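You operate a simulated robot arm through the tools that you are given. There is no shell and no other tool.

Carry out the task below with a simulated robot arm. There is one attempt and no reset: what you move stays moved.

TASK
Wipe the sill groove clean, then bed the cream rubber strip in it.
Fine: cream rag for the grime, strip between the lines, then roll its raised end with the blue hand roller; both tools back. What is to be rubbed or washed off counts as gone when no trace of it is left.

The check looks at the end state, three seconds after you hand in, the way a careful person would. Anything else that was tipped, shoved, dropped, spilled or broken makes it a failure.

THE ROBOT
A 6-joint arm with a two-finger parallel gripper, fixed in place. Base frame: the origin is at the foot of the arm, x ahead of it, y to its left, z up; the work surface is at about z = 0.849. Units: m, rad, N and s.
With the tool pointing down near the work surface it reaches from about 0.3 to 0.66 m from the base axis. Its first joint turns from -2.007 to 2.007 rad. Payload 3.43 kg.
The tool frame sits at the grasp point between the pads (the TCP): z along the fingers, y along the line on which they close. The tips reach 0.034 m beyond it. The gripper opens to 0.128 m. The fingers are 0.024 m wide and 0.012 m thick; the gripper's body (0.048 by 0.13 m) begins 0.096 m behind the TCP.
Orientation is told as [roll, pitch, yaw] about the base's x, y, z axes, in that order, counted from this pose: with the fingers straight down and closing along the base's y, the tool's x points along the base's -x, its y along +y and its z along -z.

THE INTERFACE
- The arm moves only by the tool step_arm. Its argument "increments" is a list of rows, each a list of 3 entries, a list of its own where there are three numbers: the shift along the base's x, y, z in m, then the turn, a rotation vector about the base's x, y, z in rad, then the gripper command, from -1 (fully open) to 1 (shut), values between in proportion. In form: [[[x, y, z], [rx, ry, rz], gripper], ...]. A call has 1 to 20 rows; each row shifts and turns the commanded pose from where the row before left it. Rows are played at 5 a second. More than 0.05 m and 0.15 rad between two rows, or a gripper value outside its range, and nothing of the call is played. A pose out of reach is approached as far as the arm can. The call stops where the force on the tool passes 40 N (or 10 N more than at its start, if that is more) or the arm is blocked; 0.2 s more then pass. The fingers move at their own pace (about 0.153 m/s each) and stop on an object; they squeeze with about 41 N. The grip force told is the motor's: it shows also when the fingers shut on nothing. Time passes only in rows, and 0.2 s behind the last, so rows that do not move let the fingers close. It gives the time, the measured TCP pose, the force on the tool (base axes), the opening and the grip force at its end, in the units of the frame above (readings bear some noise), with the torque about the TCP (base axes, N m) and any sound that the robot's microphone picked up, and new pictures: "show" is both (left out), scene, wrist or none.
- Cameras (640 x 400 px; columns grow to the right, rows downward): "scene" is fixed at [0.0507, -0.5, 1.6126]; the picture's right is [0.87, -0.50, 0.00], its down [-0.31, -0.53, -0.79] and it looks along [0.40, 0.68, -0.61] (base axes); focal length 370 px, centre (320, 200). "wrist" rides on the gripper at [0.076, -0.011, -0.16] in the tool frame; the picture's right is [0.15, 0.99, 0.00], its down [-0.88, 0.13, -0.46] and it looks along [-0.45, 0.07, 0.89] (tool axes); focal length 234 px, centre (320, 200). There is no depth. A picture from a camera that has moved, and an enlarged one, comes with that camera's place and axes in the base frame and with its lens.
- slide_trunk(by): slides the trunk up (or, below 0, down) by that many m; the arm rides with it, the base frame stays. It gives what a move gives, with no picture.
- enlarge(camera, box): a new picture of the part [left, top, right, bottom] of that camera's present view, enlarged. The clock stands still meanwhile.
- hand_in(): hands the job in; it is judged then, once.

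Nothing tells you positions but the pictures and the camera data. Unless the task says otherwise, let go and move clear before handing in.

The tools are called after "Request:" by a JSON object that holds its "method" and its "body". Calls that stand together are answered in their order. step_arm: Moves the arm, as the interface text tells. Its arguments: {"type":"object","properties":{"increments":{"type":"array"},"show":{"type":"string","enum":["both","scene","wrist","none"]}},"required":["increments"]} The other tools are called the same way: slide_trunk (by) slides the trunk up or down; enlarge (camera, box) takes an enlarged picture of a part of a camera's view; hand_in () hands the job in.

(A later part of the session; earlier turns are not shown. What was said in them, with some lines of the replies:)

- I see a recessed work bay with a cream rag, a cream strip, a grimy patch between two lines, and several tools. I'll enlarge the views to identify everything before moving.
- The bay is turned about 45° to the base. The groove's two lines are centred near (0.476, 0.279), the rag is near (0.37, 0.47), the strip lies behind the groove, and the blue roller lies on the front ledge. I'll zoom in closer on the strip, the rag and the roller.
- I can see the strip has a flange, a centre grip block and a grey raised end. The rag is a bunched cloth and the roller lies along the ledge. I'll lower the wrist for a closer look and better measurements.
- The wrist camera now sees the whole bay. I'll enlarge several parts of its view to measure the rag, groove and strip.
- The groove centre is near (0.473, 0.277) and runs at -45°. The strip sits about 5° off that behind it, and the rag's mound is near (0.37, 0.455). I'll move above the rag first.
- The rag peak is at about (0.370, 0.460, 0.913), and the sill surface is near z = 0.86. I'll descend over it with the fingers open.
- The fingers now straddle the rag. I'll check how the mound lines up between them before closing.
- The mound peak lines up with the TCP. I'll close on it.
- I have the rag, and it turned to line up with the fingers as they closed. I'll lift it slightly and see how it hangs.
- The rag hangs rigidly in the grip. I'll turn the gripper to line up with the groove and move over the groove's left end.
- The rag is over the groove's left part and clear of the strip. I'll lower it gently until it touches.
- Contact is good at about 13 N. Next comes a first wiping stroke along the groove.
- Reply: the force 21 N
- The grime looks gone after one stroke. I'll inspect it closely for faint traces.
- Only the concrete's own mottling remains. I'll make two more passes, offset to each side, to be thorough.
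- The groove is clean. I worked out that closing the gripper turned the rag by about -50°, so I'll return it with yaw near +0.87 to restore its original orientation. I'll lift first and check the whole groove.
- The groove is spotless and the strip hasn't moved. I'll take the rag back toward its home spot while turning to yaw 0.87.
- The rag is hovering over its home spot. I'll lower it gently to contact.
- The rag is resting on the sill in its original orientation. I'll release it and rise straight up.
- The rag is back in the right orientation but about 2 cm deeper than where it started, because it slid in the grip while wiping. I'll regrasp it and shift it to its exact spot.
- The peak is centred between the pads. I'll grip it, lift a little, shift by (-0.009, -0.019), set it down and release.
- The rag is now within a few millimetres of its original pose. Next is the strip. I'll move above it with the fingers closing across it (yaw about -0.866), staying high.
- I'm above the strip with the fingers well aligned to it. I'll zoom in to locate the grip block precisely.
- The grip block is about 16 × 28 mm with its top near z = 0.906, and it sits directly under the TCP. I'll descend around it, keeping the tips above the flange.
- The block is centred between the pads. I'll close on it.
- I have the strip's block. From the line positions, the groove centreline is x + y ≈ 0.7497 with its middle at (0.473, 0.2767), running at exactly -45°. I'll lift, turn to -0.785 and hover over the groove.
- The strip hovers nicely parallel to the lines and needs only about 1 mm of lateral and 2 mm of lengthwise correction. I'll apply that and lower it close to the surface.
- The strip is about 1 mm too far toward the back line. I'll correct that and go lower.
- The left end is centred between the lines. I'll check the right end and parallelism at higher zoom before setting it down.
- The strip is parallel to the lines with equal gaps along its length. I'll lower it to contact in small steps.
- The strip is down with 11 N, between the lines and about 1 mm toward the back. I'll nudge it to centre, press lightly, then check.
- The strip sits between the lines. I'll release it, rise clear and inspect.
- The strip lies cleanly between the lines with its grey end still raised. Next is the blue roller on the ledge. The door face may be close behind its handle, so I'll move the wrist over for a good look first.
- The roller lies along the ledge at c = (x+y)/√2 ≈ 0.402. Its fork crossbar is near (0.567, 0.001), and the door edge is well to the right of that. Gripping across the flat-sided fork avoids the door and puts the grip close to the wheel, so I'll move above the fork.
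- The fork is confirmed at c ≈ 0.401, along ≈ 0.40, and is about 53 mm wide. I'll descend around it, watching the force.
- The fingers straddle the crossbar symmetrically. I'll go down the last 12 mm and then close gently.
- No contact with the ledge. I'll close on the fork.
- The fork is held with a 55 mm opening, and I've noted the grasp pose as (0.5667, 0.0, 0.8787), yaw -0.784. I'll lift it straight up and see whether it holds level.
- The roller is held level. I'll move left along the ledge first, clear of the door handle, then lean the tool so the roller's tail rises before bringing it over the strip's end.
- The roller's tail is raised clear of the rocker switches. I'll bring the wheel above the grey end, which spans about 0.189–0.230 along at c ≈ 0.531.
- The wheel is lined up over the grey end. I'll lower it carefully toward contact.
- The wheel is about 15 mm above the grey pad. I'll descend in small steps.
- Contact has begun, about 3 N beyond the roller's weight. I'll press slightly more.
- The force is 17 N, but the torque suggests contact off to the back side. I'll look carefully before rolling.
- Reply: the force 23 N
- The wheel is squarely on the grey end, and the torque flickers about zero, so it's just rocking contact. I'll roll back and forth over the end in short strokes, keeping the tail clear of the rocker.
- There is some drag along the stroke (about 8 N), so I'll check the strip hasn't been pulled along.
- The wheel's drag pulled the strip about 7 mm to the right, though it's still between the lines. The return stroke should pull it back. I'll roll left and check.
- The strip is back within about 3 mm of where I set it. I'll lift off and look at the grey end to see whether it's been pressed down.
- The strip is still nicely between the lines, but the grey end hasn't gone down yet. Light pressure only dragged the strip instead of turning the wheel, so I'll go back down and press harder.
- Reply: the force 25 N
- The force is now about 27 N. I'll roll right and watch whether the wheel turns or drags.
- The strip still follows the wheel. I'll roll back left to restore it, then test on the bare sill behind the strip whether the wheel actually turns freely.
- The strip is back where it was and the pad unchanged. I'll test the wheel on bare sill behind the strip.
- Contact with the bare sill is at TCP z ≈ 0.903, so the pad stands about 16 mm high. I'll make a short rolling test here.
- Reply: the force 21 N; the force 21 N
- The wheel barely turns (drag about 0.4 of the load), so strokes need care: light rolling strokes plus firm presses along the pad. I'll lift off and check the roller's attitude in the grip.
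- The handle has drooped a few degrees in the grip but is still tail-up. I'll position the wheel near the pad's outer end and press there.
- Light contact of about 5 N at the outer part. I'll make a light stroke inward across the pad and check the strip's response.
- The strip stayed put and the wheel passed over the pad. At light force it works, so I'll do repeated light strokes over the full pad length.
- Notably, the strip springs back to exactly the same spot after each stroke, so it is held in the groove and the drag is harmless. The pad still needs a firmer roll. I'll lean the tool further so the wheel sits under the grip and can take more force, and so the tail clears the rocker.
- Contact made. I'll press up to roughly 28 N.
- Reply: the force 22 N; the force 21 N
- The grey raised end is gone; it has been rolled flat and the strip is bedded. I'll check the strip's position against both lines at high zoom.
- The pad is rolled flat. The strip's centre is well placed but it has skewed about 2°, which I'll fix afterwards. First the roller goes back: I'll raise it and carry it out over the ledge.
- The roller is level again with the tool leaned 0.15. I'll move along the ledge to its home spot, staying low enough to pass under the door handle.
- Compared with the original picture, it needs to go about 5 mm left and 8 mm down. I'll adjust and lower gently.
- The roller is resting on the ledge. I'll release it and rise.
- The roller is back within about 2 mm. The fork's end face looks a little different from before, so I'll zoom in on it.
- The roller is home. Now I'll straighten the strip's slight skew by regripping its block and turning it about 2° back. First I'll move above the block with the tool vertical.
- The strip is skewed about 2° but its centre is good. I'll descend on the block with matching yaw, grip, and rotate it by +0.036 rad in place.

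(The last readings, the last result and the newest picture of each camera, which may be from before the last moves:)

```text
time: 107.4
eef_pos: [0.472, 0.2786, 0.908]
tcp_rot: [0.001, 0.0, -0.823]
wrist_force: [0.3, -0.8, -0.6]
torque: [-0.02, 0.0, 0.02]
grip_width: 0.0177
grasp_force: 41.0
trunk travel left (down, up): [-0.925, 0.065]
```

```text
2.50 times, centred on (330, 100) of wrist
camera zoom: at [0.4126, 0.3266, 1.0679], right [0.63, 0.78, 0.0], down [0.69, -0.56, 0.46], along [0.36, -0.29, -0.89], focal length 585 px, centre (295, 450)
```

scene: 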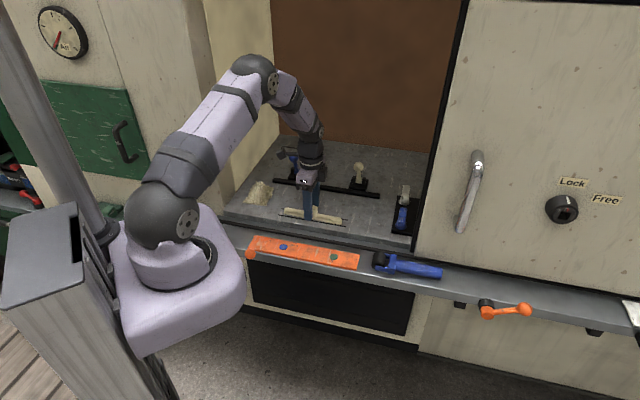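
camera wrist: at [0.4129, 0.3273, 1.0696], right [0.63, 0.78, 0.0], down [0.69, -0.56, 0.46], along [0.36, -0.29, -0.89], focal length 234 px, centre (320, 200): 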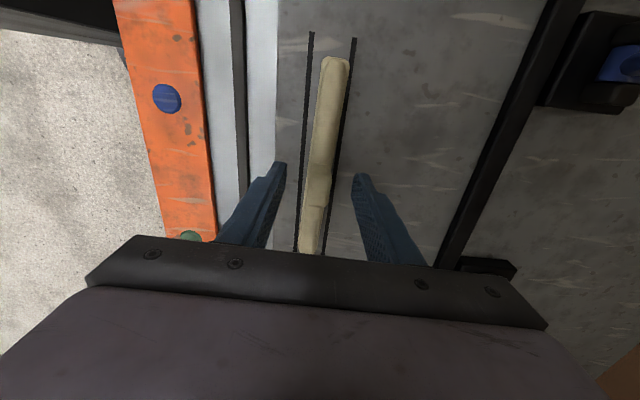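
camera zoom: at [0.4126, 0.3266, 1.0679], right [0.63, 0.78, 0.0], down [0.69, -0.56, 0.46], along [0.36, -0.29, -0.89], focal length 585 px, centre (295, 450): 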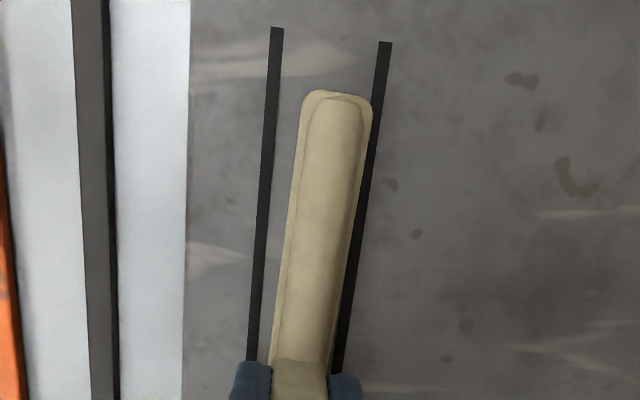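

Request:
{"method": "step_arm", "body": {"increments": [[[-0.0003, -0.0003, 0.0005], [0, 0, 0.012], 1], [[-0.0003, -0.0003, 0], [0, 0, 0.012], 1], [[0, 0, 0], [0, 0, 0.013], 1], [[0, 0, 0], [0, 0, 0], 1]], "show": "none"}}

Request:
{"method": "enlarge", "body": {"camera": "scene", "box": [270, 190, 350, 240]}}

Request:
{"method": "enlarge", "body": {"camera": "wrist", "box": [280, 20, 380, 180]}}

```text
time: 108.4
eef_pos: [0.4718, 0.2776, 0.9094]
tcp_rot: [0.0, 0.0, -0.785]
wrist_force: [-1.0, -0.2, 0.1]
torque: [0.01, -0.02, -0.01]
grip_width: 0.0178
grasp_force: 41.1
trunk travel left (down, up): [-0.925, 0.065]
```

```text
8.00 times, centred on (310, 215) of scene
camera zoom: at [0.0507, -0.5, 1.6126], right [0.87, -0.5, 0.0], down [-0.31, -0.53, -0.79], along [0.4, 0.68, -0.61], focal length 2956 px, centre (400, 80)
```

zoom: 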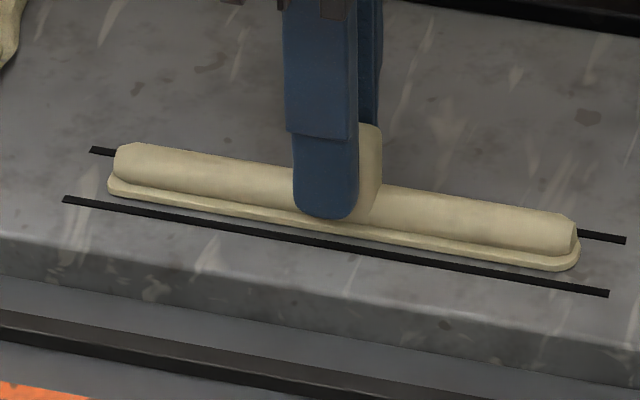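

```text
2.50 times, centred on (330, 100) of wrist
camera zoom: at [0.4108, 0.3233, 1.0691], right [0.6, 0.8, 0.0], down [0.71, -0.53, 0.46], along [0.37, -0.27, -0.89], focal length 585 px, centre (295, 450)
```

zoom: 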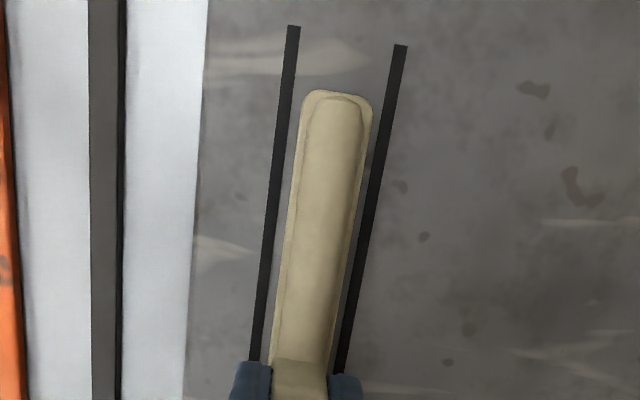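

The strip is straight and centred again. I'll lower it to firm contact, then release and rise.

Request:
{"method": "step_arm", "body": {"increments": [[[0, 0, -0.001], [0, 0, 0], 1], [[0, 0, -0.001], [0, 0, 0], 1], [[0, 0, 0], [0, 0, 0], 1]], "show": "none"}}

```text
time: 109.2
eef_pos: [0.4718, 0.2773, 0.9096]
tcp_rot: [0.0, 0.0, -0.785]
wrist_force: [-0.3, -1.4, 5.9]
torque: [-0.09, 0.09, 0.02]
grip_width: 0.0181
grasp_force: 41.2
trunk travel left (down, up): [-0.925, 0.065]
```

Request:
{"method": "step_arm", "body": {"increments": [[[0, 0, 0.0005], [0, 0, 0], 0.5], [[0, 0, 0], [0, 0, 0], 0.2], [[0, 0, 0], [0, 0, 0], 0.2], [[0, 0, 0.02], [0, 0, 0], 0.2], [[0, 0, 0.04], [0, 0, 0], 0.2], [[0, 0, 0.04], [0, 0, 0], 0.2], [[0, 0, 0.04], [0, 0, 0], 0.0], [[-0.02, 0, 0.03], [0, 0, 0], 0.0]], "show": "both"}}

Request:
{"method": "enlarge", "body": {"camera": "scene", "box": [275, 205, 315, 230]}}

Request:
{"method": "enlarge", "body": {"camera": "scene", "box": [312, 210, 352, 235]}}

Request:
{"method": "enlarge", "body": {"camera": "wrist", "box": [280, 40, 370, 220]}}

```text
time: 111.0
eef_pos: [0.4508, 0.2781, 1.0822]
tcp_rot: [-0.001, -0.002, -0.785]
wrist_force: [-0.5, 0.6, 0.3]
torque: [-0.01, -0.07, -0.03]
grip_width: 0.0641
grasp_force: 0.0
trunk travel left (down, up): [-0.925, 0.065]
camera wrist: at [0.3898, 0.3232, 1.2414], right [0.6, 0.8, 0.0], down [0.71, -0.53, 0.46], along [0.37, -0.27, -0.89], focal length 234 px, centre (320, 200)
```

scene: 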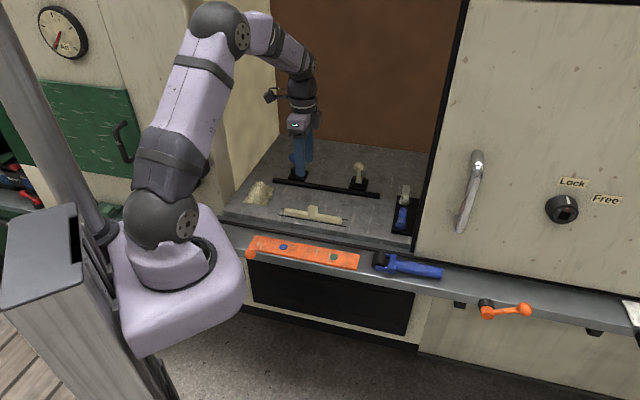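
wrist: 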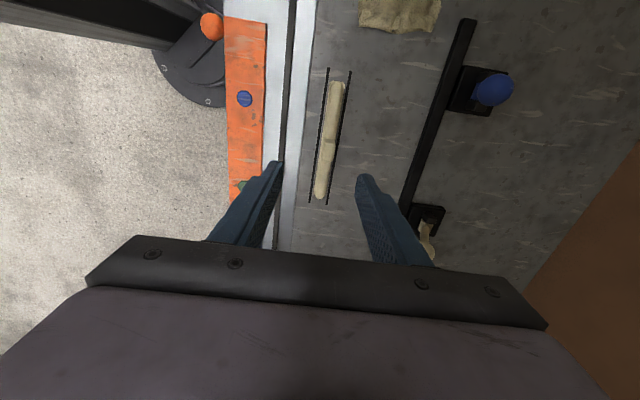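

```text
16.00 times, centred on (295, 218) of scene
camera zoom: at [0.0507, -0.5, 1.6126], right [0.87, -0.5, 0.0], down [-0.31, -0.53, -0.79], along [0.4, 0.68, -0.61], focal length 5911 px, centre (720, -80)
```

zoom: 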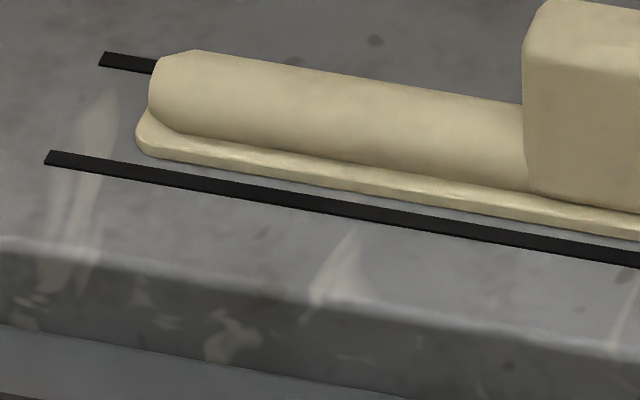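

```text
16.00 times, centred on (332, 222) of scene
camera zoom: at [0.0507, -0.5, 1.6126], right [0.87, -0.5, 0.0], down [-0.31, -0.53, -0.79], along [0.4, 0.68, -0.61], focal length 5911 px, centre (128, -160)
```

zoom: 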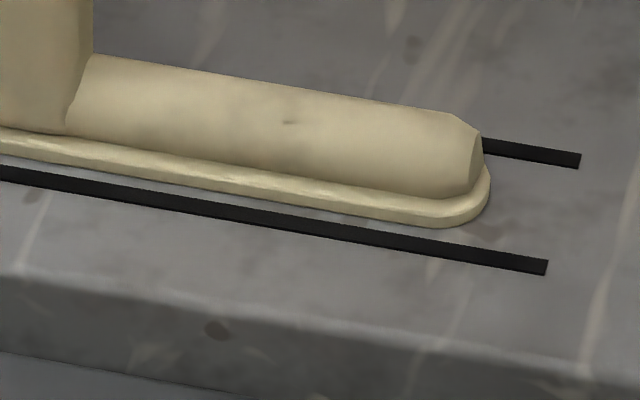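

```text
2.22 times, centred on (325, 130) of wrist
camera zoom: at [0.3898, 0.3232, 1.2414], right [0.6, 0.8, 0.0], down [0.71, -0.53, 0.46], along [0.37, -0.27, -0.89], focal length 520 px, centre (309, 356)
```

zoom: 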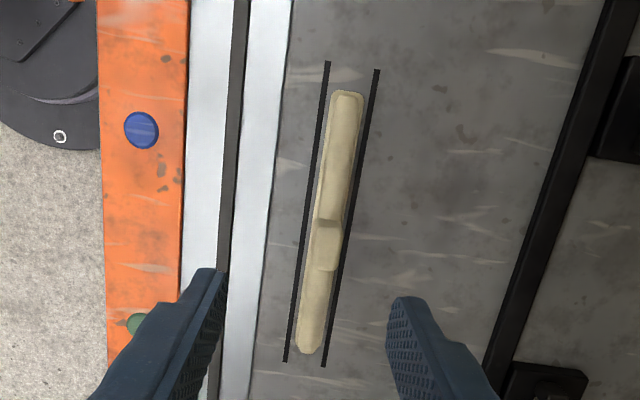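

The strip is now straight, centred between the lines and bedded flat. I'll retreat upward to clear the area and do a final inspection of everything.

Request:
{"method": "step_arm", "body": {"increments": [[[-0.02, -0.007, 0.037], [0, 0, 0.1], -0.2], [[-0.02, -0.007, 0.037], [0, 0, 0.1], -0.5], [[-0.02, -0.007, 0.037], [0, 0, 0.1], -1], [[-0.02, -0.007, 0.037], [0, 0, 0.1], -1], [[0, 0, 0], [0, 0, 0.1], -1], [[0, 0, 0], [0, 0, 0], -1]], "show": "both"}}

Request:
{"method": "enlarge", "body": {"camera": "scene", "box": [210, 130, 450, 280]}}

Request:
{"method": "enlarge", "body": {"camera": "wrist", "box": [200, 40, 440, 240]}}

Request:
{"method": "enlarge", "body": {"camera": "scene", "box": [260, 180, 370, 250]}}

```text
time: 112.4
eef_pos: [0.3701, 0.2488, 1.2291]
tcp_rot: [0.0, 0.0, -0.284]
wrist_force: [-0.1, -1.0, 0.2]
torque: [0.03, -0.03, 0.04]
grip_width: 0.128
grasp_force: 0.1
trunk travel left (down, up): [-0.925, 0.065]
camera wrist: at [0.295, 0.2595, 1.3874], right [0.14, 0.99, 0.0], down [0.88, -0.12, 0.46], along [0.45, -0.06, -0.89], focal length 234 px, centre (320, 200)
```

scene: 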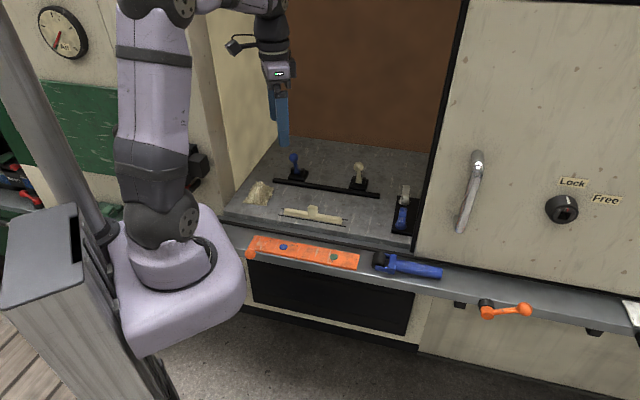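
wrist: 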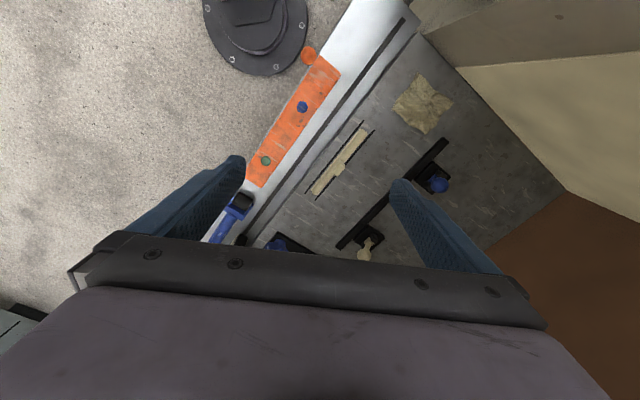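

```text
2.67 times, centred on (330, 205) of scene
camera zoom: at [0.0507, -0.5, 1.6126], right [0.87, -0.5, 0.0], down [-0.31, -0.53, -0.79], along [0.4, 0.68, -0.61], focal length 985 px, centre (293, 187)
```

zoom: 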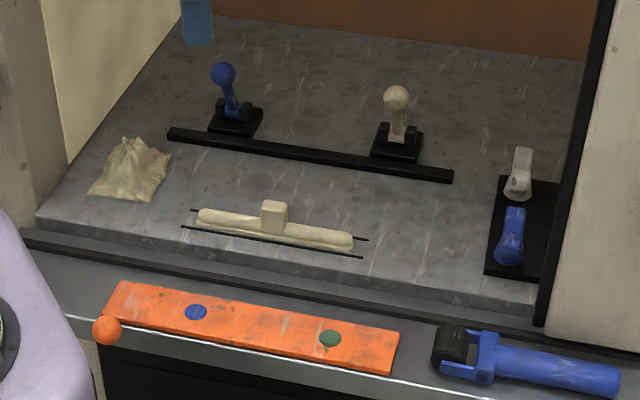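

```text
2.00 times, centred on (320, 140) of wrist
camera zoom: at [0.295, 0.2595, 1.3874], right [0.14, 0.99, 0.0], down [0.88, -0.12, 0.46], along [0.45, -0.06, -0.89], focal length 468 px, centre (320, 320)
```

zoom: 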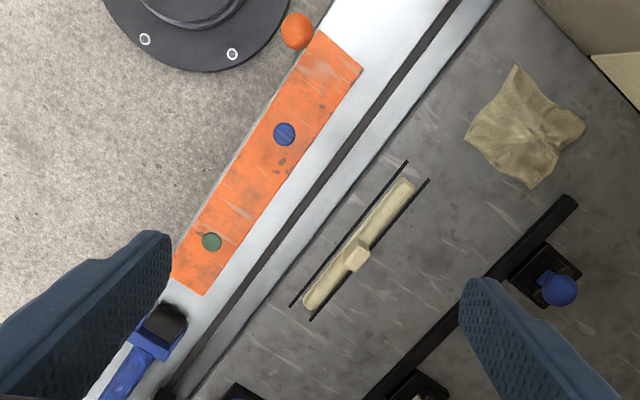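

```text
5.71 times, centred on (315, 215) of scene
camera zoom: at [0.0507, -0.5, 1.6126], right [0.87, -0.5, 0.0], down [-0.31, -0.53, -0.79], along [0.4, 0.68, -0.61], focal length 2111 px, centre (349, 114)
```

zoom: 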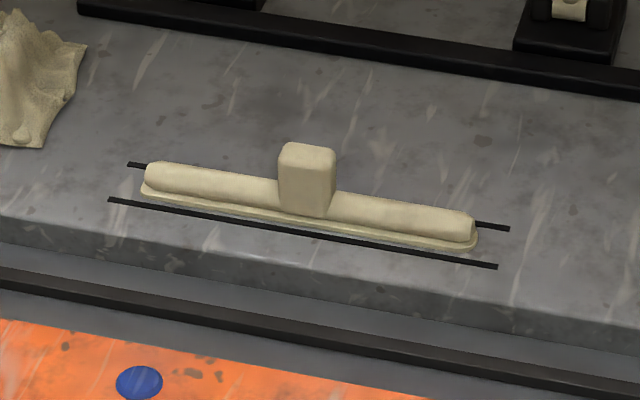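

Everything checks out. The groove is clean, the strip lies straight between the lines with its end rolled flat, the rag and roller are back in place, nothing else has moved, and the arm is clear. I'm handing in.

Request:
{"method": "hand_in", "body": {}}

```text
The job is handed in.
```

The job is handed in; I don't have the check's verdict yet. In the last pictures everything looked done:

- **Groove:** wiped with the cream rag, with no grime left in the close-ups.
- **Strip:** straight and roughly centred between the lines. Rolling skewed it about 2°, so I regripped its block and turned it back afterwards.
- **Raised end:** rolled flat with the blue roller. The grey raised part is gone.
- **Rag and roller:** both back to within a few millimetres of where they started, with the rag in its original orientation.
- **Surroundings:** nothing else appeared to have moved. The arm let go and is clear of the work.

The wheel barely turned, so during rolling it dragged the strip lengthwise a few millimetres at a time. The strip returned to about the same place each time.
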